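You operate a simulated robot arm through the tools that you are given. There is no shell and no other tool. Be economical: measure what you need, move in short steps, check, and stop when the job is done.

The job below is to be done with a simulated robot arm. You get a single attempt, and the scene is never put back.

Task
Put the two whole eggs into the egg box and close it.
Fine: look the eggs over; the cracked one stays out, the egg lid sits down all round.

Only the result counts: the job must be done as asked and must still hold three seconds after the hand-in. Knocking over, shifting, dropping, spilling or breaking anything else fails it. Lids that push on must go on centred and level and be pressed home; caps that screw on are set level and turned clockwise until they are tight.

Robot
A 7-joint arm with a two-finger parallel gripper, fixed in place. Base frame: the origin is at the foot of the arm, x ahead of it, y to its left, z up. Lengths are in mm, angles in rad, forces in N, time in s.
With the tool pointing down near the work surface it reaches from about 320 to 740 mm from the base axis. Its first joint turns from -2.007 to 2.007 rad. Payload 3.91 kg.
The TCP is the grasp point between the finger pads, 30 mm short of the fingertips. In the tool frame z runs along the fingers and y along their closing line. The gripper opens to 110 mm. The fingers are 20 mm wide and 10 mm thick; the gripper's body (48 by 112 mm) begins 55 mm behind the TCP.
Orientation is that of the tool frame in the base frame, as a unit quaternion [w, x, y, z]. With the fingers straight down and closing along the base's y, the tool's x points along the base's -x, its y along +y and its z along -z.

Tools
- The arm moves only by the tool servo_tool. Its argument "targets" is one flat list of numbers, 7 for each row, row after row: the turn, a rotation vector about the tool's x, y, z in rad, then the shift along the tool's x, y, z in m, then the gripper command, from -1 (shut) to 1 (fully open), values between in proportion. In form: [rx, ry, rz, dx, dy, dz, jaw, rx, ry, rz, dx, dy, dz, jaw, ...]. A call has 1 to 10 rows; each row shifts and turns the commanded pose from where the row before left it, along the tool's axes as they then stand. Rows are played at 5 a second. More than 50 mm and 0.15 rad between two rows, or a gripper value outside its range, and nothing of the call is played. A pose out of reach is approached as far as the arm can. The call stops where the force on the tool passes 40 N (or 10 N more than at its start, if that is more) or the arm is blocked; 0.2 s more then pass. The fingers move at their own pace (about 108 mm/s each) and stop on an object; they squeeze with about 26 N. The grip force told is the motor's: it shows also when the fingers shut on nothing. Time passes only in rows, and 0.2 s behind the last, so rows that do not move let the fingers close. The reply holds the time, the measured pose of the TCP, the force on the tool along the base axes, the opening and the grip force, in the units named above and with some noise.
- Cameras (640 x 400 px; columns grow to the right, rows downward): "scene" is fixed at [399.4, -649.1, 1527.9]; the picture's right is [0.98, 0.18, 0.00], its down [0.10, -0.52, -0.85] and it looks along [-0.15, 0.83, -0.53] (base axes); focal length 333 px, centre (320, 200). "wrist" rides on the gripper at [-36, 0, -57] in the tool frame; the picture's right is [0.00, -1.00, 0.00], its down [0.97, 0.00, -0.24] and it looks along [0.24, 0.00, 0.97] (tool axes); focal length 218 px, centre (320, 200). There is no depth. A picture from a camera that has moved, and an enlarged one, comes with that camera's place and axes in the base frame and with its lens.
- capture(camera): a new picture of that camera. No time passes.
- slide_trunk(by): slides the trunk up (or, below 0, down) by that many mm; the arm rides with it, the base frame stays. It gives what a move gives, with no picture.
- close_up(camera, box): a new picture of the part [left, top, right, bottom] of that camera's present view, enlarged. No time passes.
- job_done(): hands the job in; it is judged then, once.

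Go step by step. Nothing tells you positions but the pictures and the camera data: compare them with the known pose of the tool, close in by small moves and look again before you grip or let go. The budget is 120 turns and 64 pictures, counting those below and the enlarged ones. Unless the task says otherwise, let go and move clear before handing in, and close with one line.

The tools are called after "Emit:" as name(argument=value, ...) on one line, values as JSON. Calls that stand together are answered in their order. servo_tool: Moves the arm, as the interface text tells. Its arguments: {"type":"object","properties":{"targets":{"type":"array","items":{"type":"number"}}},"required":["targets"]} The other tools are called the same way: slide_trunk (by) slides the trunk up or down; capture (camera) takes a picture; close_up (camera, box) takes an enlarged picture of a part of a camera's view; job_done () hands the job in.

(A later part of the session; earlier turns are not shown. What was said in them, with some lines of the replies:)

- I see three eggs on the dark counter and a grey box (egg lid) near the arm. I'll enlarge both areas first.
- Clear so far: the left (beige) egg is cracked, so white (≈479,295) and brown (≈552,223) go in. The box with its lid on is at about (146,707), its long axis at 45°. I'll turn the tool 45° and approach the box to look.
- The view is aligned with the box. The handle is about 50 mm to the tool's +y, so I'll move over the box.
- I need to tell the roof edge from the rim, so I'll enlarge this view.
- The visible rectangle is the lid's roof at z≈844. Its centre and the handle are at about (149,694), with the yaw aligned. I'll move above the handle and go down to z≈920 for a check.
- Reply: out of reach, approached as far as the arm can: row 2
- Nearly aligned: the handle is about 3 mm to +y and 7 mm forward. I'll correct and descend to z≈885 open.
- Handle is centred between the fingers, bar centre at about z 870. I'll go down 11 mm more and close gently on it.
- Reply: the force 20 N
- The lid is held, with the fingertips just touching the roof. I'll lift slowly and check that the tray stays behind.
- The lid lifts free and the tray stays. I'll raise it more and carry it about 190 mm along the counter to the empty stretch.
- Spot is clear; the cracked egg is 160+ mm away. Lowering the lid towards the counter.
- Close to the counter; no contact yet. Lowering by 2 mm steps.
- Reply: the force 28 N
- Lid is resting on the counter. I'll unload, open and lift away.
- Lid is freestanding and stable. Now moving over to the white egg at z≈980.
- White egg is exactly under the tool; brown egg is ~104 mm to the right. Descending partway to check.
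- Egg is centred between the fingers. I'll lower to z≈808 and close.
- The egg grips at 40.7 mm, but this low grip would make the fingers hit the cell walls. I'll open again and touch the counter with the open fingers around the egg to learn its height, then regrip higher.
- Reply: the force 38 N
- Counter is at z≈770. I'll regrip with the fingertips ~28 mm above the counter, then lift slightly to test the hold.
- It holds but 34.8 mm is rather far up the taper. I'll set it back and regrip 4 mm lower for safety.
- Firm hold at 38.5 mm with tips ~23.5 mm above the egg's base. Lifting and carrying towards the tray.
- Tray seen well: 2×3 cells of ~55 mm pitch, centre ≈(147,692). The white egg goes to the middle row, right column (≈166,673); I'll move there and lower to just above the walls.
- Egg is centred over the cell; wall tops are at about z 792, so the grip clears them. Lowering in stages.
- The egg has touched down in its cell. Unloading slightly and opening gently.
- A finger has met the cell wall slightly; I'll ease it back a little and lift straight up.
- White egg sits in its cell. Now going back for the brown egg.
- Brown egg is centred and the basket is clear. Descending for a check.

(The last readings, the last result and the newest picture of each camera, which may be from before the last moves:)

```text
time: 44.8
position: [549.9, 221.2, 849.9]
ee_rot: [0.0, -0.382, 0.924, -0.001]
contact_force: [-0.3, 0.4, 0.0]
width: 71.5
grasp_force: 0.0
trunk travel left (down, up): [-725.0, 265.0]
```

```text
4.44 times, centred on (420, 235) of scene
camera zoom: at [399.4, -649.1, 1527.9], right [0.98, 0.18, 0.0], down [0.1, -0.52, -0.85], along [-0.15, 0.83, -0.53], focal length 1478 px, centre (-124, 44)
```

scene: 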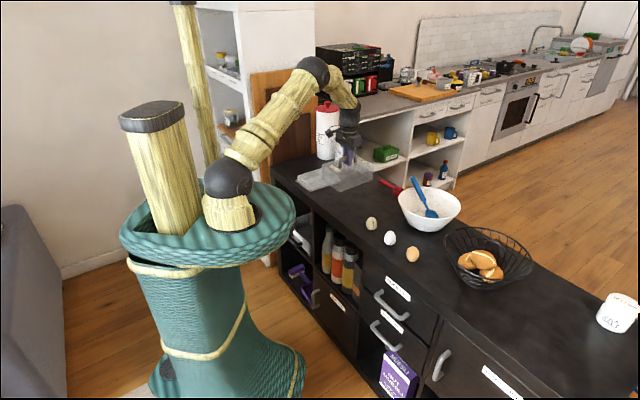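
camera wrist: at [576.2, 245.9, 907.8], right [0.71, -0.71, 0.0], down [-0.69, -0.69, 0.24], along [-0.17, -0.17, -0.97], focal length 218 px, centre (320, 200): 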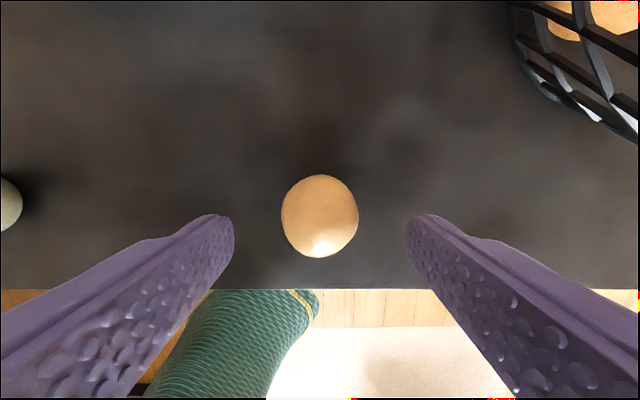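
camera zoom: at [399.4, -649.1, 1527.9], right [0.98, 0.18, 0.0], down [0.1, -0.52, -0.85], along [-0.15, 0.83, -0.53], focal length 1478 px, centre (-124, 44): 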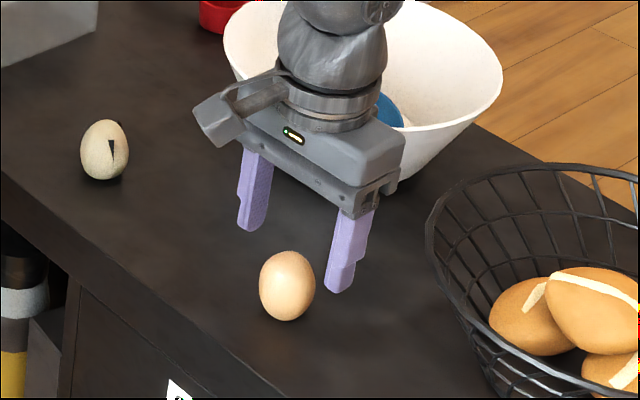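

Aligned and the brown egg is whole. Lower to z≈823 and grip, then a small lift test.

Emit:
servo_tool(targets=[0, 0, 0, 0.001, 0, 0.014, 0.3, 0, 0, 0, 0, 0, 0.014, 0.3, 0, 0, 0, 0, 0, 0, 0.1, 0, 0, 0, 0, 0, 0, -0.1, 0, 0, 0, 0, 0, 0, -0.3, 0, 0, 0, 0, 0, 0, -0.6, 0, 0, 0, 0, 0, 0, -0.6])

Emit:
servo_tool(targets=[0, 0, 0, 0, 0, -0.015, -0.6, 0, 0, 0, 0, 0, 0, -0.6])

Emit:
close_up(camera="scene", box=[360, 190, 480, 280])

```text
time: 46.4
position: [551.2, 220.5, 821.6]
ee_rot: [0.001, -0.383, 0.924, 0.001]
contact_force: [-0.2, -0.1, -0.8]
width: 40.7
grasp_force: 26.1
trunk travel left (down, up): [-725.0, 265.0]
```

```text
time: 47.0
position: [550.8, 221.2, 836.3]
ee_rot: [0.0, -0.383, 0.924, 0.0]
contact_force: [0.4, -0.2, 0.5]
width: 40.3
grasp_force: 26.1
trunk travel left (down, up): [-725.0, 265.0]
```

```text
4.44 times, centred on (420, 235) of scene
camera zoom: at [399.4, -649.1, 1527.9], right [0.98, 0.18, 0.0], down [0.1, -0.52, -0.85], along [-0.15, 0.83, -0.53], focal length 1478 px, centre (-124, 44)
```

zoom: 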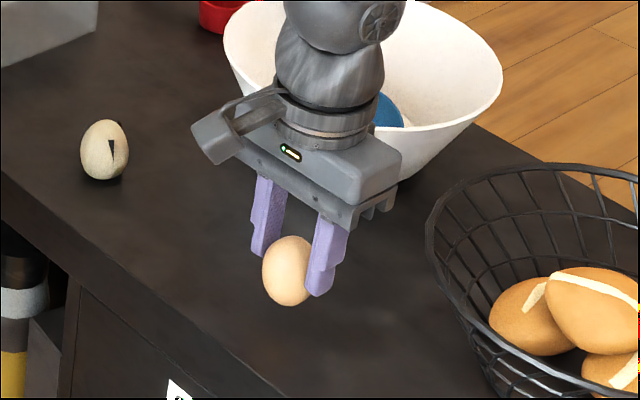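

Held well. Lifting and carrying to the near-left cell (≈89,673).

Emit:
servo_tool(targets=[0, 0, 0, 0, 0, -0.045, -0.6, 0, 0, 0, 0, 0, -0.045, -0.6, 0, 0, 0, 0, 0, -0.045, -0.6, 0, 0, 0, 0, 0.04, 0, -0.6, 0, 0, 0, 0.001, 0.043, 0, -0.6, 0, 0, 0, 0.001, 0.043, 0, -0.6, 0, 0, 0, 0.001, 0.043, 0, -0.6, 0, 0, 0, 0.001, 0.043, 0, -0.6, 0, 0, 0, 0.001, 0.043, 0, -0.6, 0, 0, 0, 0.001, 0.043, 0, -0.6])

Emit:
servo_tool(targets=[0, 0, 0, 0, 0.044, 0, -0.6, 0, 0, 0, 0, 0.044, 0, -0.6, 0, 0, 0, 0, 0.044, 0, -0.6, 0, 0, 0, 0, 0.044, 0, -0.6, 0, 0, 0, 0, 0.044, 0, -0.6, 0, 0, 0, 0, 0.044, 0, -0.6, 0, 0, 0, 0, 0.044, 0, -0.6, 0, 0, 0, 0, 0.04, 0, -0.6, 0, 0, 0, 0, 0, 0, -0.6])

Emit:
capture(camera="wrist")

```text
time: 49.2
position: [334.9, 426.6, 970.9]
ee_rot: [0.0, -0.383, 0.924, 0.0]
contact_force: [1.0, 0.4, -0.9]
width: 40.4
grasp_force: 26.0
trunk travel left (down, up): [-725.0, 265.0]
```

```text
time: 51.2
position: [91.1, 671.9, 973.5]
ee_rot: [0.0, -0.382, 0.924, 0.0]
contact_force: [0.4, -0.8, -0.6]
width: 40.3
grasp_force: 25.4
trunk travel left (down, up): [-725.0, 265.0]
```

```text
25 pictures are left
camera wrist: at [116.1, 697.2, 1029.6], right [0.71, -0.71, 0.0], down [-0.69, -0.69, 0.24], along [-0.17, -0.17, -0.97], focal length 218 px, centre (320, 200)
```

wrist: 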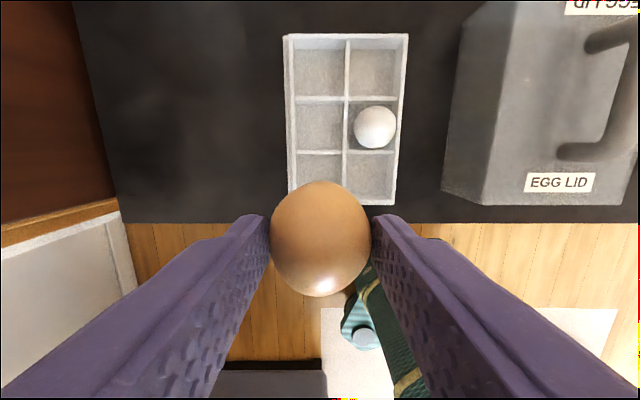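

Cell alignment looks right (2 mm forward needed). Lowering.

Emit:
servo_tool(targets=[0, 0, 0, -0.002, 0, 0.04, -0.6, 0, 0, 0, 0, 0, 0.04, -0.6, 0, 0, 0, 0, 0, 0.02, -0.6, 0, 0, 0, 0, 0, 0, -0.6])

Emit:
capture(camera="wrist")

```text
time: 52.2
position: [92.3, 674.4, 870.3]
ee_rot: [0.0, -0.382, 0.924, 0.001]
contact_force: [0.0, -0.6, 0.5]
width: 40.2
grasp_force: 26.0
trunk travel left (down, up): [-725.0, 265.0]
```

```text
24 pictures are left
camera wrist: at [116.5, 698.8, 928.8], right [0.71, -0.71, 0.0], down [-0.69, -0.69, 0.24], along [-0.17, -0.17, -0.97], focal length 218 px, centre (320, 200)
```

wrist: 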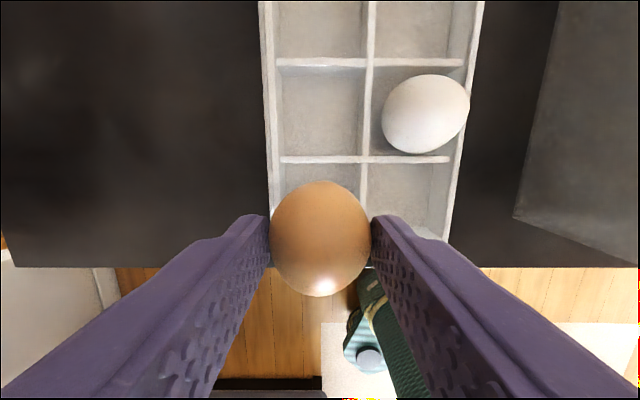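

Centred over the near-left cell. Lowering in steps to contact.

Emit:
servo_tool(targets=[0, 0, 0, 0, 0, 0.015, -0.6, 0, 0, 0, 0, 0, 0.015, -0.6, 0, 0, 0, 0, 0, 0.004, -0.6, 0, 0, 0, 0, 0, 0, -0.6])

Emit:
servo_tool(targets=[0, 0, 0, 0, 0, 0.003, -0.6, 0, 0, 0, 0, 0, 0, -0.6])

Emit:
servo_tool(targets=[0, 0, 0, 0, 0, 0.002, -0.6, 0, 0, 0, 0, 0, 0, -0.6])

Emit:
capture(camera="wrist")

```text
time: 53.2
position: [91.3, 673.9, 837.7]
ee_rot: [0.0, -0.383, 0.924, 0.0]
contact_force: [0.1, 0.1, -1.2]
width: 40.4
grasp_force: 26.3
trunk travel left (down, up): [-725.0, 265.0]
```

```text
time: 53.8
position: [92.0, 675.2, 834.6]
ee_rot: [0.0, -0.383, 0.924, 0.0]
contact_force: [0.2, 0.1, -0.3]
width: 40.5
grasp_force: 26.0
trunk travel left (down, up): [-725.0, 265.0]
```

```text
time: 54.4
position: [91.9, 673.5, 831.7]
ee_rot: [0.0, -0.383, 0.924, 0.001]
contact_force: [0.8, 0.6, 0.2]
width: 40.1
grasp_force: 26.0
trunk travel left (down, up): [-725.0, 265.0]
```

```text
23 pictures are left
camera wrist: at [116.5, 698.9, 889.8], right [0.71, -0.71, 0.0], down [-0.69, -0.69, 0.24], along [-0.17, -0.17, -0.97], focal length 218 px, centre (320, 200)
```

wrist: 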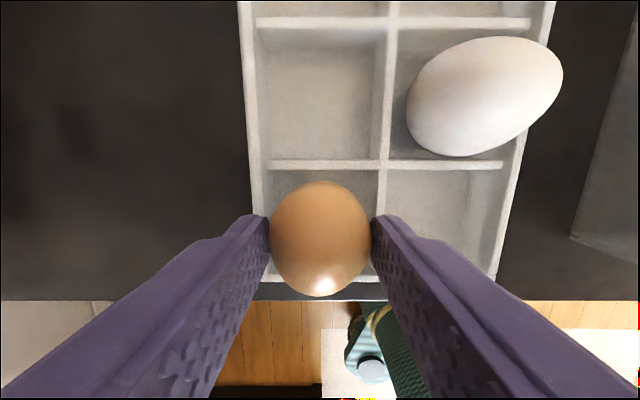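

Emit:
servo_tool(targets=[0, 0, 0, 0, 0, 0.0015, -0.6, 0, 0, 0, 0, 0, 0, -0.6])

Emit:
servo_tool(targets=[0, 0, 0, 0, 0, 0.0015, -0.6, 0, 0, 0, 0, 0, 0, -0.6])

```text
time: 55.0
position: [92.1, 673.9, 830.1]
ee_rot: [0.0, -0.383, 0.924, 0.001]
contact_force: [0.1, 1.3, -0.2]
width: 40.1
grasp_force: 25.4
trunk travel left (down, up): [-725.0, 265.0]
```

```text
time: 55.6
position: [91.3, 674.6, 830.2]
ee_rot: [0.0, -0.383, 0.924, 0.0]
contact_force: [0.7, -0.9, 0.5]
width: 40.3
grasp_force: 26.2
trunk travel left (down, up): [-725.0, 265.0]
```

Emit:
servo_tool(targets=[0, 0, 0, 0, 0, 0.0015, -0.6, 0, 0, 0, 0, 0, 0, -0.6])

Emit:
close_up(camera="scene", box=[285, 140, 355, 195])

```text
time: 56.2
position: [92.1, 674.1, 830.3]
ee_rot: [0.0, -0.382, 0.924, 0.001]
contact_force: [0.9, -2.0, 9.4]
width: 40.3
grasp_force: 25.8
trunk travel left (down, up): [-725.0, 265.0]
```

```text
7.27 times, centred on (320, 168) of scene
camera zoom: at [399.4, -649.1, 1527.9], right [0.98, 0.18, 0.0], down [0.1, -0.52, -0.85], along [-0.15, 0.83, -0.53], focal length 2419 px, centre (320, 436)
```

zoom: 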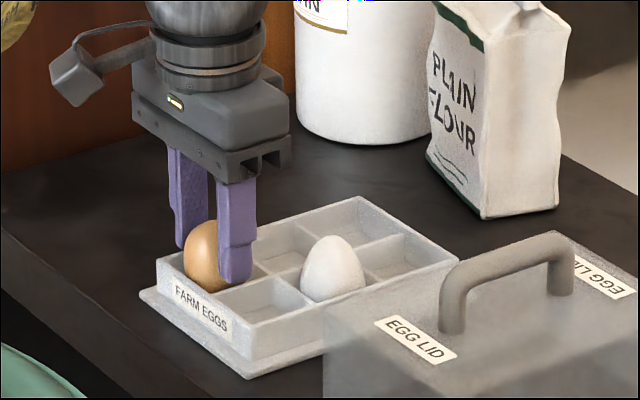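

Contact again at the same height; the egg is essentially at the floor. Unload 1.5 mm and open.

Emit:
servo_tool(targets=[0, 0, 0, 0, 0, -0.0015, -0.6, 0, 0, 0, 0, 0, 0, -0.22, 0, 0, 0, 0, 0, 0, -0.15, 0, 0, 0, 0, 0, 0, -0.1, 0, 0, 0, 0, 0, 0, -0.1, 0, 0, 0, 0, 0, -0.01, -0.1, 0, 0, 0, 0, 0, -0.015, -0.1, 0, 0, 0, 0, 0, -0.03, -0.1, 0, 0, 0, 0, 0, -0.04, -0.1, 0, 0, 0, 0, 0, -0.04, -0.1])

Emit:
capture(camera="wrist")

Emit:
close_up(camera="scene", box=[285, 140, 355, 195])

```text
time: 58.4
position: [90.8, 674.4, 964.0]
ee_rot: [0.001, -0.383, 0.924, 0.0]
contact_force: [-0.7, -0.2, 0.0]
width: 49.8
grasp_force: 0.1
trunk travel left (down, up): [-725.0, 265.0]
```

```text
21 pictures are left
camera wrist: at [117.1, 698.9, 1022.5], right [0.71, -0.71, 0.0], down [-0.69, -0.69, 0.24], along [-0.17, -0.17, -0.97], focal length 218 px, centre (320, 200)
```

wrist: 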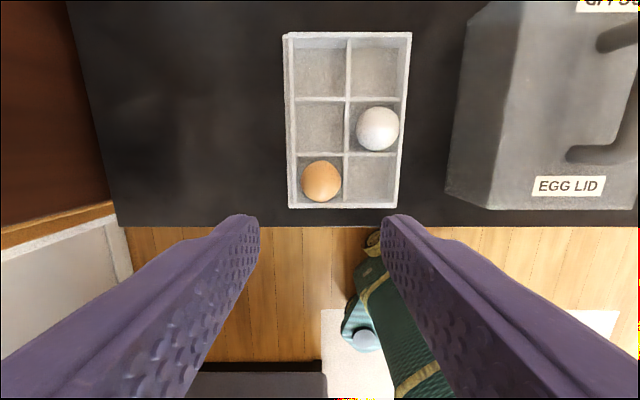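

```text
7.27 times, centred on (320, 168) of scene
camera zoom: at [399.4, -649.1, 1527.9], right [0.98, 0.18, 0.0], down [0.1, -0.52, -0.85], along [-0.15, 0.83, -0.53], focal length 2419 px, centre (320, 436)
```

zoom: 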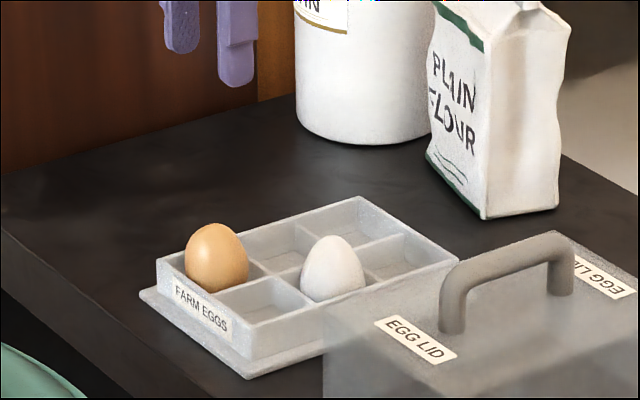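

Both eggs stand in their cells. Before refitting the lid, I'll check whether the tray shifted, using the same scene crop as before.

Emit:
close_up(camera="scene", box=[290, 140, 390, 210])

```text
5.71 times, centred on (340, 175) of scene
camera zoom: at [399.4, -649.1, 1527.9], right [0.98, 0.18, 0.0], down [0.1, -0.52, -0.85], along [-0.15, 0.83, -0.53], focal length 1900 px, centre (206, 343)
```

zoom: 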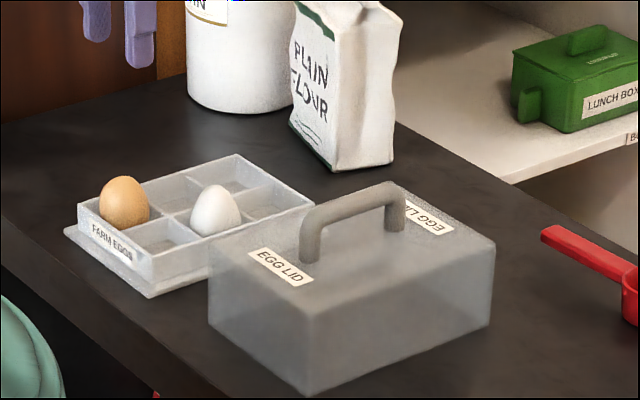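

The tray hasn't moved. The lid may have settled a few mm when released, so I'll go above it and look.

Emit:
servo_tool(targets=[0, 0, 0, -0.013, -0.043, 0, 0.3, 0, 0, 0, -0.014, -0.043, 0, 0.3, 0, 0, 0, -0.014, -0.043, 0, 0.3, 0, 0, 0, -0.013, -0.043, 0, 0.3, 0, 0, 0, -0.014, -0.0455, 0, 0.3, 0, 0, 0, 0, 0, 0, 0.3])

Emit:
capture(camera="wrist")

```text
time: 59.8
position: [293.2, 566.4, 965.3]
ee_rot: [0.0, -0.383, 0.924, -0.001]
contact_force: [0.6, 1.0, -0.3]
width: 71.6
grasp_force: 0.0
trunk travel left (down, up): [-725.0, 265.0]
```

```text
18 pictures are left
camera wrist: at [318.7, 592.1, 1022.4], right [0.71, -0.71, 0.0], down [-0.69, -0.69, 0.24], along [-0.17, -0.17, -0.97], focal length 218 px, centre (320, 200)
```

wrist: 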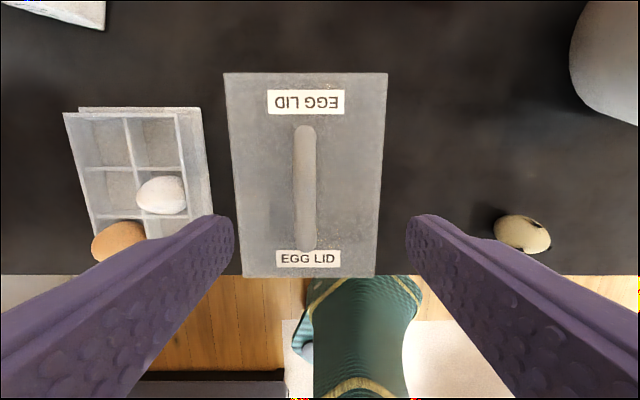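

The lid has shifted ~10 mm to +y but is still square. I'll align to the handle and descend.

Emit:
servo_tool(targets=[0, 0, 0, -0.003, 0.0102, 0, 0.3, 0, 0, 0, 0, 0, 0.04, 0.3, 0, 0, 0, 0, 0, 0.035, 0.3, 0, 0, 0, 0, 0, 0.01, 0.3, 0, 0, 0, 0, 0, 0, 0.3])

Emit:
capture(camera="wrist")

```text
time: 61.0
position: [288.5, 576.0, 879.8]
ee_rot: [0.0, -0.383, 0.924, 0.0]
contact_force: [-0.1, -0.2, -0.3]
width: 71.6
grasp_force: 0.1
trunk travel left (down, up): [-725.0, 265.0]
```

```text
17 pictures are left
camera wrist: at [313.7, 602.3, 936.9], right [0.71, -0.71, 0.0], down [-0.69, -0.69, 0.24], along [-0.17, -0.17, -0.97], focal length 218 px, centre (320, 200)
```

wrist: 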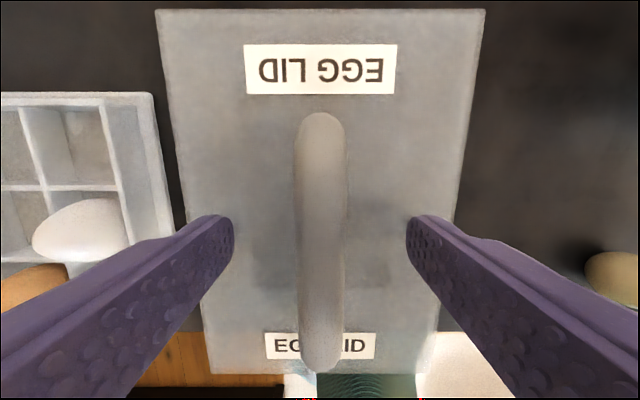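

Handle centred, matching the first grip within ~1 mm. Descend 8 mm and close.

Emit:
servo_tool(targets=[0, 0, 0, 0.001, 0, 0.004, 0.3, 0, 0, 0, 0, 0, 0.004, 0.3, 0, 0, 0, 0, 0, 0, 0, 0, 0, 0, 0, 0, 0, -0.4, 0, 0, 0, 0, 0, 0, -0.7, 0, 0, 0, 0, 0, 0, -1, 0, 0, 0, 0, 0, 0, -1])

Emit:
capture(camera="wrist")

```text
time: 62.6
position: [286.8, 577.7, 873.0]
ee_rot: [0.0, -0.383, 0.924, 0.0]
contact_force: [0.3, -0.3, 5.1]
width: 14.8
grasp_force: 26.2
trunk travel left (down, up): [-725.0, 265.0]
```

```text
16 pictures are left
camera wrist: at [313.1, 602.1, 929.5], right [0.71, -0.71, 0.0], down [-0.69, -0.69, 0.24], along [-0.17, -0.17, -0.97], focal length 218 px, centre (320, 200)
```

wrist: 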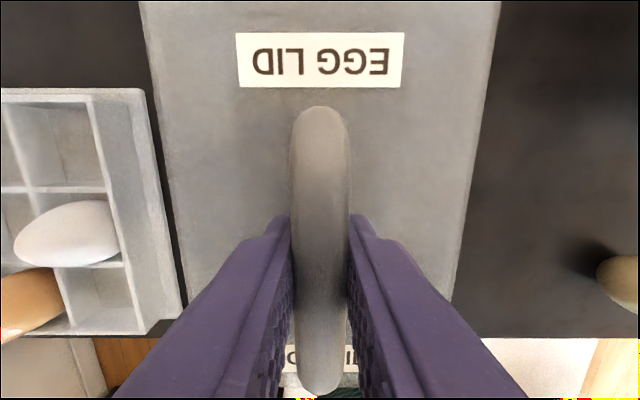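

Gripped, about 3 mm further forward on the bar than the first time, so the seat target becomes TCP ≈(149.6,694.7). Lifting and moving the lid over the tray.

Emit:
servo_tool(targets=[0, 0, 0, 0, 0, -0.01, -1, 0, 0, 0, 0, 0, -0.04, -1, 0, 0, 0, 0, 0, -0.04, -1, 0, 0, 0, 0, 0.035, 0, -1, 0, 0, 0, 0.004, 0.036, 0, -1, 0, 0, 0, 0.004, 0.036, 0, -1, 0, 0, 0, 0.004, 0.036, 0, -1, 0, 0, 0, 0.002, 0.037, 0, -1, 0, 0, 0, 0, 0, 0, -1, 0, 0, 0, 0, 0, 0, -1])

Emit:
close_up(camera="scene", box=[270, 90, 380, 200])

```text
time: 64.8
position: [150.1, 694.8, 960.2]
ee_rot: [-0.001, -0.383, 0.924, 0.0]
contact_force: [0.0, -0.1, -0.2]
width: 14.8
grasp_force: 26.1
trunk travel left (down, up): [-725.0, 265.0]
```

```text
3.64 times, centred on (325, 145) of scene
camera zoom: at [399.4, -649.1, 1527.9], right [0.98, 0.18, 0.0], down [0.1, -0.52, -0.85], along [-0.15, 0.83, -0.53], focal length 1209 px, centre (302, 400)
```

zoom: 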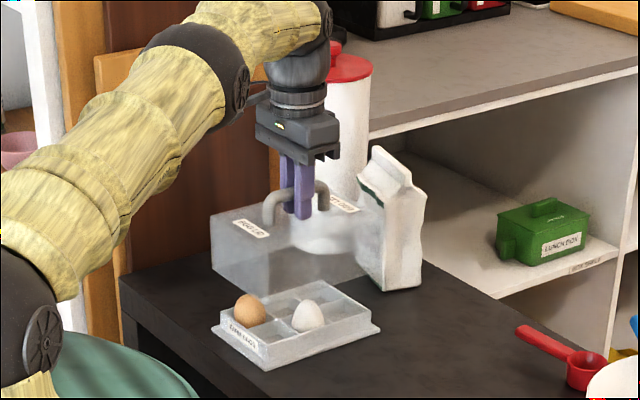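

Aligned above the tray. I'll descend to z≈918, where I can compare the view directly with the one taken just after the first lift.

Emit:
servo_tool(targets=[0, 0, 0, 0, 0, 0.02, -1, 0, 0, 0, 0, 0, 0.015, -1, 0, 0, 0, 0, 0, 0.007, -1, 0, 0, 0, 0, 0, 0, -1])

Emit:
close_up(camera="scene", box=[270, 110, 370, 200])

Emit:
capture(camera="wrist")

```text
time: 65.8
position: [150.8, 693.5, 919.9]
ee_rot: [0.0, -0.382, 0.924, 0.0]
contact_force: [0.0, 0.8, -0.2]
width: 14.7
grasp_force: 25.7
trunk travel left (down, up): [-725.0, 265.0]
```

```text
4.44 times, centred on (320, 155) of scene
camera zoom: at [399.4, -649.1, 1527.9], right [0.98, 0.18, 0.0], down [0.1, -0.52, -0.85], along [-0.15, 0.83, -0.53], focal length 1478 px, centre (320, 400)
```

zoom: 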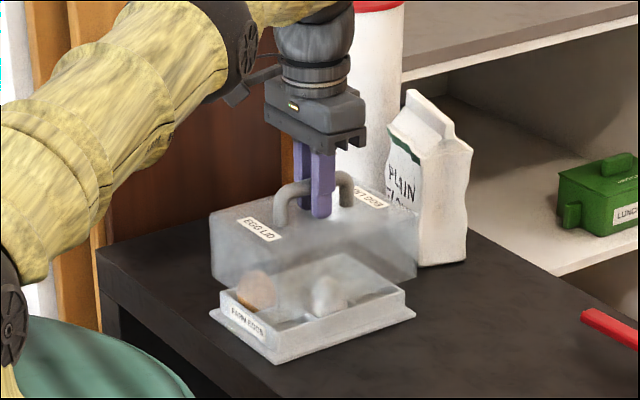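

```text
13 pictures are left
camera wrist: at [176.0, 719.2, 976.5], right [0.71, -0.71, 0.0], down [-0.69, -0.69, 0.24], along [-0.17, -0.17, -0.97], focal length 218 px, centre (320, 200)
```

wrist: 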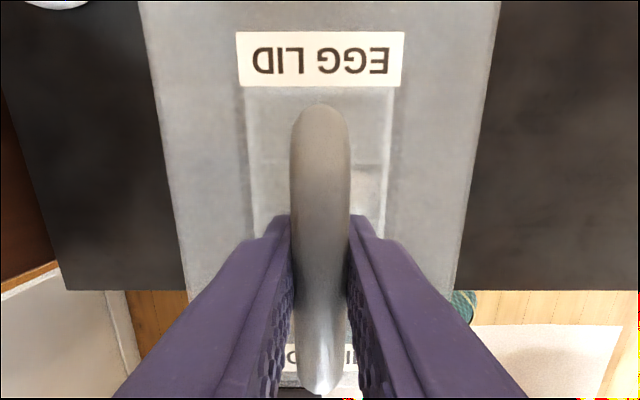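

The lid/tray relation matches the original to about 1 mm. Lowering slowly with force checks.

Emit:
servo_tool(targets=[0, 0, 0, 0, 0, 0.006, -1, 0, 0, 0, 0, 0, 0.006, -1, 0, 0, 0, 0, 0, 0.004, -1, 0, 0, 0, 0, 0, 0.004, -1, 0, 0, 0, 0, 0, 0, -1])

Emit:
servo_tool(targets=[0, 0, 0, 0, 0, 0.003, -1, 0, 0, 0, 0, 0, 0.003, -1, 0, 0, 0, 0, 0, 0.003, -1, 0, 0, 0, 0, 0, 0.003, -1, 0, 0, 0, 0, 0, 0, -1])

```text
time: 67.0
position: [150.6, 694.9, 898.6]
ee_rot: [0.0, -0.383, 0.924, -0.001]
contact_force: [0.3, -0.2, 0.2]
width: 14.6
grasp_force: 26.3
trunk travel left (down, up): [-725.0, 265.0]
```

```text
time: 68.2
position: [150.4, 694.1, 887.9]
ee_rot: [0.0, -0.382, 0.924, 0.001]
contact_force: [-0.5, 0.3, -1.3]
width: 14.7
grasp_force: 25.9
trunk travel left (down, up): [-725.0, 265.0]
```

No contact so far and the lid is already over the walls. Continuing in 2 mm steps.

Emit:
servo_tool(targets=[0, 0, 0, 0, 0, 0.002, -1, 0, 0, 0, 0, 0, 0.002, -1, 0, 0, 0, 0, 0, 0.002, -1, 0, 0, 0, 0, 0, 0, -1])

Emit:
servo_tool(targets=[0, 0, 0, 0, 0, 0.0015, -1, 0, 0, 0, 0, 0, 0, -1])

Emit:
servo_tool(targets=[0, 0, 0, 0, 0, 0.0015, -1, 0, 0, 0, 0, 0, 0, -1])

Emit:
close_up(camera="scene", box=[285, 130, 365, 200])

```text
time: 69.2
position: [149.9, 694.3, 881.3]
ee_rot: [-0.001, -0.382, 0.924, 0.0]
contact_force: [-0.3, -0.2, -0.1]
width: 15.2
grasp_force: 25.8
trunk travel left (down, up): [-725.0, 265.0]
```

```text
time: 69.8
position: [150.6, 696.0, 879.9]
ee_rot: [0.001, -0.382, 0.924, 0.0]
contact_force: [-0.2, -0.4, -1.3]
width: 14.8
grasp_force: 25.9
trunk travel left (down, up): [-725.0, 265.0]
```

```text
time: 70.4
position: [149.8, 694.9, 878.8]
ee_rot: [0.0, -0.383, 0.924, 0.001]
contact_force: [0.2, 0.1, -0.4]
width: 14.6
grasp_force: 26.2
trunk travel left (down, up): [-725.0, 265.0]
```

```text
5.71 times, centred on (325, 165) of scene
camera zoom: at [399.4, -649.1, 1527.9], right [0.98, 0.18, 0.0], down [0.1, -0.52, -0.85], along [-0.15, 0.83, -0.53], focal length 1900 px, centre (291, 400)
```

zoom: 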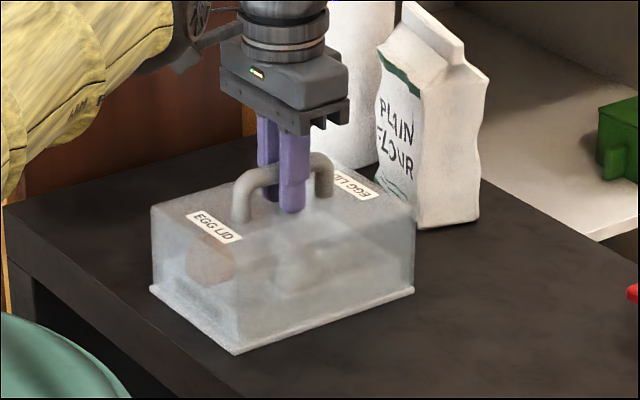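

Nearly home. Continue down until contact and press lightly.

Emit:
servo_tool(targets=[0, 0, 0, 0, 0, 0.0015, -1, 0, 0, 0, 0, 0, 0, -1])

Emit:
servo_tool(targets=[0, 0, 0, 0, 0, 0.0015, -1, 0, 0, 0, 0, 0, 0, -1])

Emit:
servo_tool(targets=[0, 0, 0, 0, 0, 0.0015, -1, 0, 0, 0, 0, 0, 0, -1])

```text
time: 71.0
position: [149.7, 694.2, 877.2]
ee_rot: [0.001, -0.383, 0.924, 0.0]
contact_force: [-0.3, 1.7, 4.0]
width: 15.1
grasp_force: 26.1
trunk travel left (down, up): [-725.0, 265.0]
```

```text
time: 71.6
position: [151.5, 694.4, 876.8]
ee_rot: [0.001, -0.382, 0.924, 0.001]
contact_force: [0.0, 3.4, 13.7]
width: 14.6
grasp_force: 26.3
trunk travel left (down, up): [-725.0, 265.0]
```

```text
time: 72.2
position: [149.1, 694.3, 877.5]
ee_rot: [0.002, -0.383, 0.924, 0.003]
contact_force: [0.2, 7.0, 25.6]
width: 14.8
grasp_force: 26.0
trunk travel left (down, up): [-725.0, 265.0]
```

Seated with 25 N. I'll unload almost all of it, keep a touch of pressure, and open slowly.

Emit:
servo_tool(targets=[0, 0, 0, 0, 0, -0.0022, -1, 0, 0, 0, 0, 0, 0, -0.72, 0, 0, 0, 0, 0, 0, -0.7, 0, 0, 0, 0, 0, 0, -0.65, 0, 0, 0, 0, 0, 0, -0.5, 0, 0, 0, 0, 0, 0, -0.2, 0, 0, 0, 0, 0, 0, 0])

Emit:
close_up(camera="scene", box=[285, 130, 365, 200])

Emit:
capture(camera="wrist")

```text
time: 73.8
position: [151.5, 692.3, 877.6]
ee_rot: [0.0, -0.382, 0.924, 0.0]
contact_force: [6.4, -4.3, 18.7]
width: 52.2
grasp_force: 0.1
trunk travel left (down, up): [-725.0, 265.0]
```

```text
5.71 times, centred on (325, 165) of scene
camera zoom: at [399.4, -649.1, 1527.9], right [0.98, 0.18, 0.0], down [0.1, -0.52, -0.85], along [-0.15, 0.83, -0.53], focal length 1900 px, centre (291, 400)
```

zoom: 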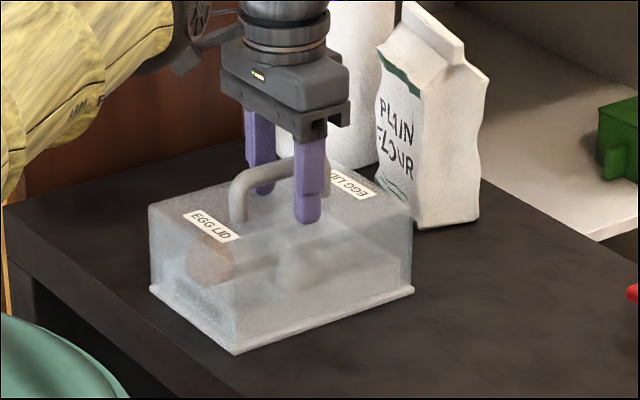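

```text
10 pictures are left
camera wrist: at [176.5, 717.1, 935.4], right [0.71, -0.71, 0.0], down [-0.69, -0.69, 0.24], along [-0.17, -0.17, -0.97], focal length 218 px, centre (320, 200)
```

wrist: 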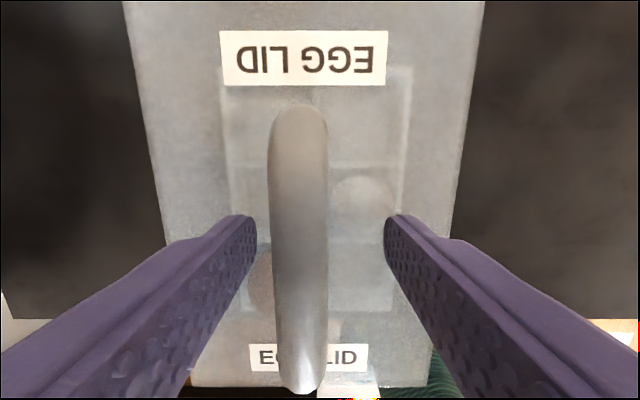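

The tips still rub on the roof and nudged the lid a few mm. Lifting straight off, then inspecting.

Emit:
servo_tool(targets=[0, 0, 0, 0, 0, -0.004, 0, 0, 0, 0, 0, 0, -0.01, 0, 0, 0, 0, 0, 0, -0.02, 0, 0, 0, 0, 0, 0, -0.03, 0, 0, 0, 0, 0, 0, -0.03, 0, 0, 0, 0, 0, 0, 0, 0])

Emit:
close_up(camera="scene", box=[285, 140, 355, 195])

Emit:
capture(camera="wrist")

```text
time: 75.2
position: [150.1, 693.1, 972.1]
ee_rot: [0.0, -0.383, 0.924, 0.0]
contact_force: [-0.6, 0.7, 0.5]
width: 54.7
grasp_force: 0.0
trunk travel left (down, up): [-725.0, 265.0]
```

```text
7.27 times, centred on (320, 168) of scene
camera zoom: at [399.4, -649.1, 1527.9], right [0.98, 0.18, 0.0], down [0.1, -0.52, -0.85], along [-0.15, 0.83, -0.53], focal length 2419 px, centre (320, 436)
```

zoom: 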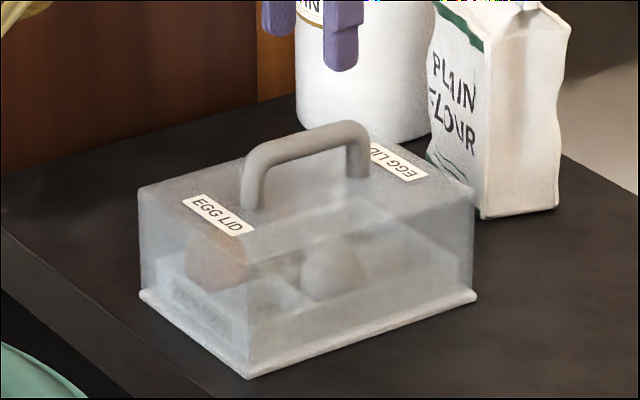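

```text
8 pictures are left
camera wrist: at [175.2, 719.0, 1028.9], right [0.71, -0.71, 0.0], down [-0.69, -0.69, 0.24], along [-0.17, -0.17, -0.97], focal length 218 px, centre (320, 200)
```

wrist: 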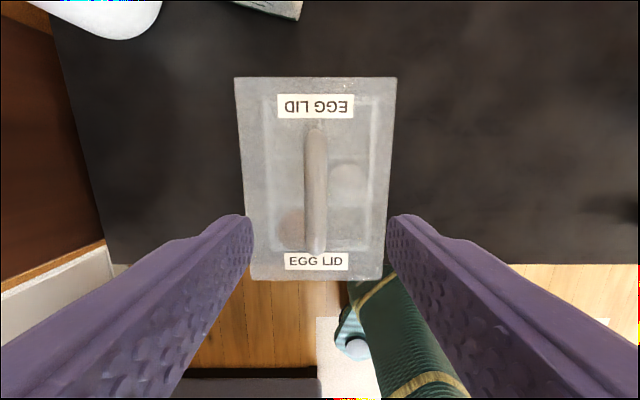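

The lid looks down all round from the scene view, but the tray seems off-centre in the wrist view; checking enlarged.

Emit:
close_up(camera="wrist", box=[225, 65, 405, 178])

Emit:
close_up(camera="scene", box=[296, 160, 344, 190])

```text
3.54 times, centred on (315, 122) of wrist
camera zoom: at [175.2, 719.0, 1028.9], right [0.71, -0.71, 0.0], down [-0.69, -0.69, 0.24], along [-0.17, -0.17, -0.97], focal length 773 px, centre (338, 478)
```

zoom: 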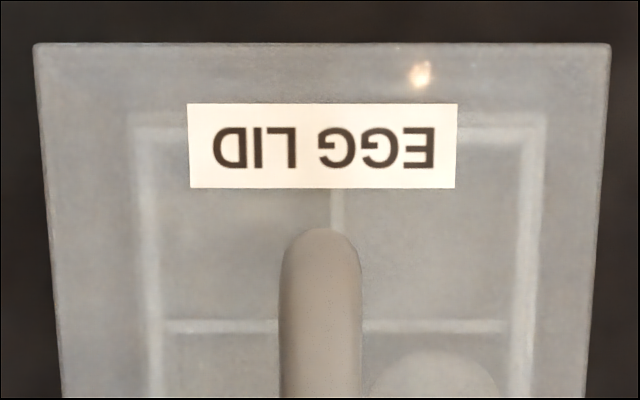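

```text
13.33 times, centred on (320, 175) of scene
camera zoom: at [399.4, -649.1, 1527.9], right [0.98, 0.18, 0.0], down [0.1, -0.52, -0.85], along [-0.15, 0.83, -0.53], focal length 4434 px, centre (320, 533)
```

zoom: 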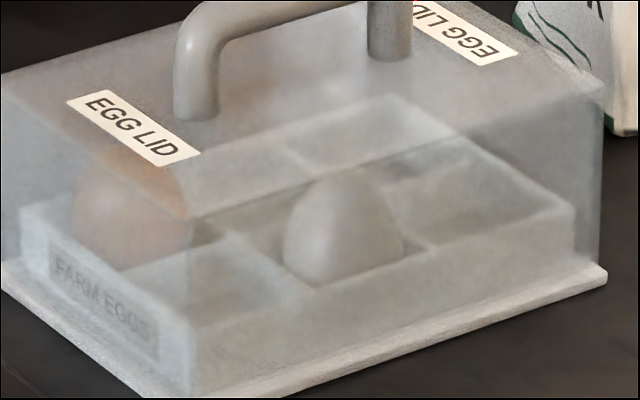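

The lid is down but about 3 mm off-centre with a slight yaw. I'll regrip the handle with the tips clear of the roof, lift it a few mm, let it centre, and set it down again.

Emit:
servo_tool(targets=[0, 0, 0, 0, 0.0005, 0.04, 0, 0, 0, 0, 0, 0, 0.03, 0, 0, 0, 0, 0, 0, 0.0175, 0, 0, 0, 0, 0, 0, 0, -0.3, 0, 0, 0, 0, 0, 0, -0.6, 0, 0, 0, 0, 0, 0, -0.8, 0, 0, 0, 0, 0, 0, -1, 0, 0, 0, 0, 0, 0, -1])

Emit:
servo_tool(targets=[0, 0, 0, 0, 0, -0.002, -1, 0, 0, 0, 0, 0, -0.002, -1, 0, 0, 0, 0, 0, -0.002, -1, 0, 0, 0, 0, 0, 0, -1])

Emit:
capture(camera="wrist")

```text
time: 77.0
position: [150.7, 695.2, 882.8]
ee_rot: [0.0, -0.383, 0.924, 0.0]
contact_force: [-0.8, 0.3, -0.1]
width: 15.1
grasp_force: 26.1
trunk travel left (down, up): [-725.0, 265.0]
```

```text
time: 78.0
position: [149.3, 695.1, 889.0]
ee_rot: [0.0, -0.382, 0.924, 0.0]
contact_force: [0.1, -0.6, -0.9]
width: 14.9
grasp_force: 26.3
trunk travel left (down, up): [-725.0, 265.0]
```

```text
5 pictures are left
camera wrist: at [175.2, 719.7, 946.6], right [0.71, -0.71, 0.0], down [-0.69, -0.69, 0.24], along [-0.17, -0.17, -0.97], focal length 218 px, centre (320, 200)
```

wrist: 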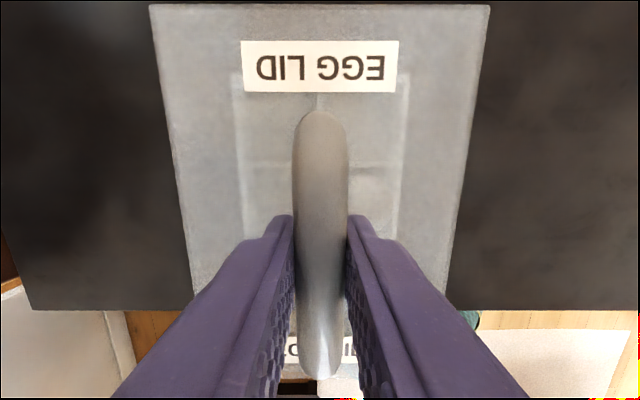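

Lid and tray are now concentric. Setting down, pressing lightly.

Emit:
servo_tool(targets=[0, 0, 0, 0, 0, 0.002, -1, 0, 0, 0, 0, 0, 0.002, -1, 0, 0, 0, 0, 0, 0.002, -1, 0, 0, 0, 0, 0, 0, -1])

Emit:
servo_tool(targets=[0, 0, 0, 0, 0, 0.0015, -1, 0, 0, 0, 0, 0, 0, -1])

Emit:
servo_tool(targets=[0, 0, 0, 0, 0, 0.001, -1, 0, 0, 0, 0, 0, 0, -1])

```text
time: 79.0
position: [149.3, 694.3, 883.2]
ee_rot: [-0.001, -0.382, 0.924, 0.0]
contact_force: [-0.3, 0.9, 1.0]
width: 14.9
grasp_force: 25.7
trunk travel left (down, up): [-725.0, 265.0]
```

```text
time: 79.6
position: [149.7, 695.0, 883.3]
ee_rot: [0.001, -0.383, 0.924, 0.001]
contact_force: [-0.7, 1.8, 10.2]
width: 15.0
grasp_force: 25.9
trunk travel left (down, up): [-725.0, 265.0]
```

```text
time: 80.2
position: [150.3, 694.7, 881.9]
ee_rot: [0.0, -0.383, 0.924, 0.001]
contact_force: [0.0, 5.3, 16.7]
width: 15.0
grasp_force: 25.7
trunk travel left (down, up): [-725.0, 265.0]
```

Seated again. Unload and open slowly, tips clear of the roof.

Emit:
servo_tool(targets=[0, 0, 0, 0, 0, -0.0018, -1, 0, 0, 0, 0, 0, 0, -1, 0, 0, 0, 0, 0, 0, -0.7, 0, 0, 0, 0, 0, 0, -0.65, 0, 0, 0, 0, 0, 0, -0.5, 0, 0, 0, 0, 0, 0, -0.3, 0, 0, 0, 0, 0, 0, -0.3])

Emit:
capture(camera="wrist")

```text
time: 81.8
position: [150.2, 693.3, 882.9]
ee_rot: [0.0, -0.382, 0.924, -0.001]
contact_force: [-0.3, -0.4, -1.1]
width: 38.4
grasp_force: 0.1
trunk travel left (down, up): [-725.0, 265.0]
```

```text
4 pictures are left
camera wrist: at [175.1, 719.4, 939.6], right [0.71, -0.71, 0.0], down [-0.69, -0.69, 0.24], along [-0.17, -0.17, -0.97], focal length 218 px, centre (320, 200)
```

wrist: 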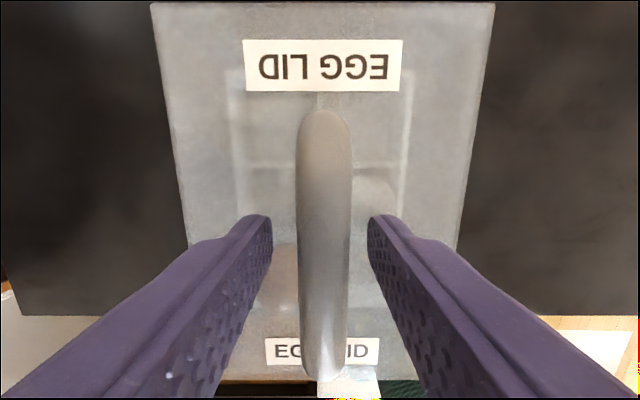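

Centred within about 1 mm. Moving clear upwards and checking.

Emit:
servo_tool(targets=[0, 0, 0, 0, 0, -0.01, -0.3, 0, 0, 0, 0, 0, -0.03, -0.3, 0, 0, 0, 0, 0, -0.04, 0, 0, 0, 0, 0, 0, -0.03, 0, 0, 0, 0, 0.03, 0, 0, 0, 0, 0, 0, 0.03, 0, 0, 0, 0, 0, 0, 0, 0, 0, 0])

Emit:
close_up(camera="scene", box=[290, 150, 350, 195])

Emit:
capture(camera="scene")

```text
time: 83.4
position: [106.7, 652.6, 991.3]
ee_rot: [0.0, -0.383, 0.924, 0.0]
contact_force: [-0.5, 0.1, 0.5]
width: 55.1
grasp_force: 0.0
trunk travel left (down, up): [-725.0, 265.0]
```

```text
8.89 times, centred on (320, 172) of scene
camera zoom: at [399.4, -649.1, 1527.9], right [0.98, 0.18, 0.0], down [0.1, -0.52, -0.85], along [-0.15, 0.83, -0.53], focal length 2956 px, centre (320, 444)
```

zoom: 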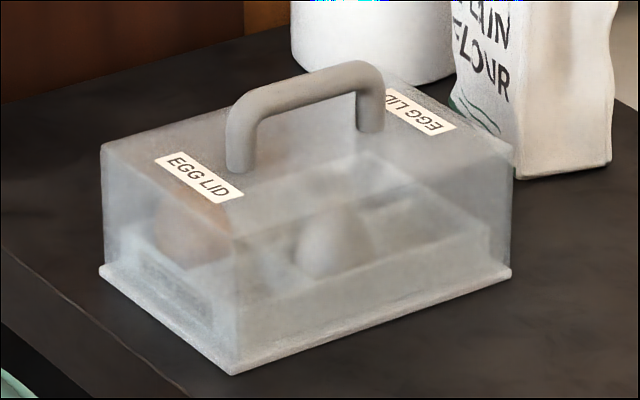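

```text
2 pictures are left
```

scene: 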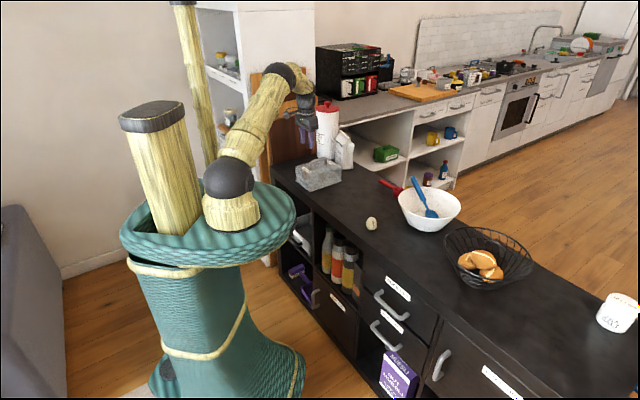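

The lid sits level and centred on the tray, both whole eggs are inside, and the cracked one is untouched on the counter. The hand is clear, so I'm handing in.

Emit:
job_done()

```text
The job is handed in.
```

The white and brown eggs are in the egg box with the lid seated level all round, and the cracked egg was left out on the counter.
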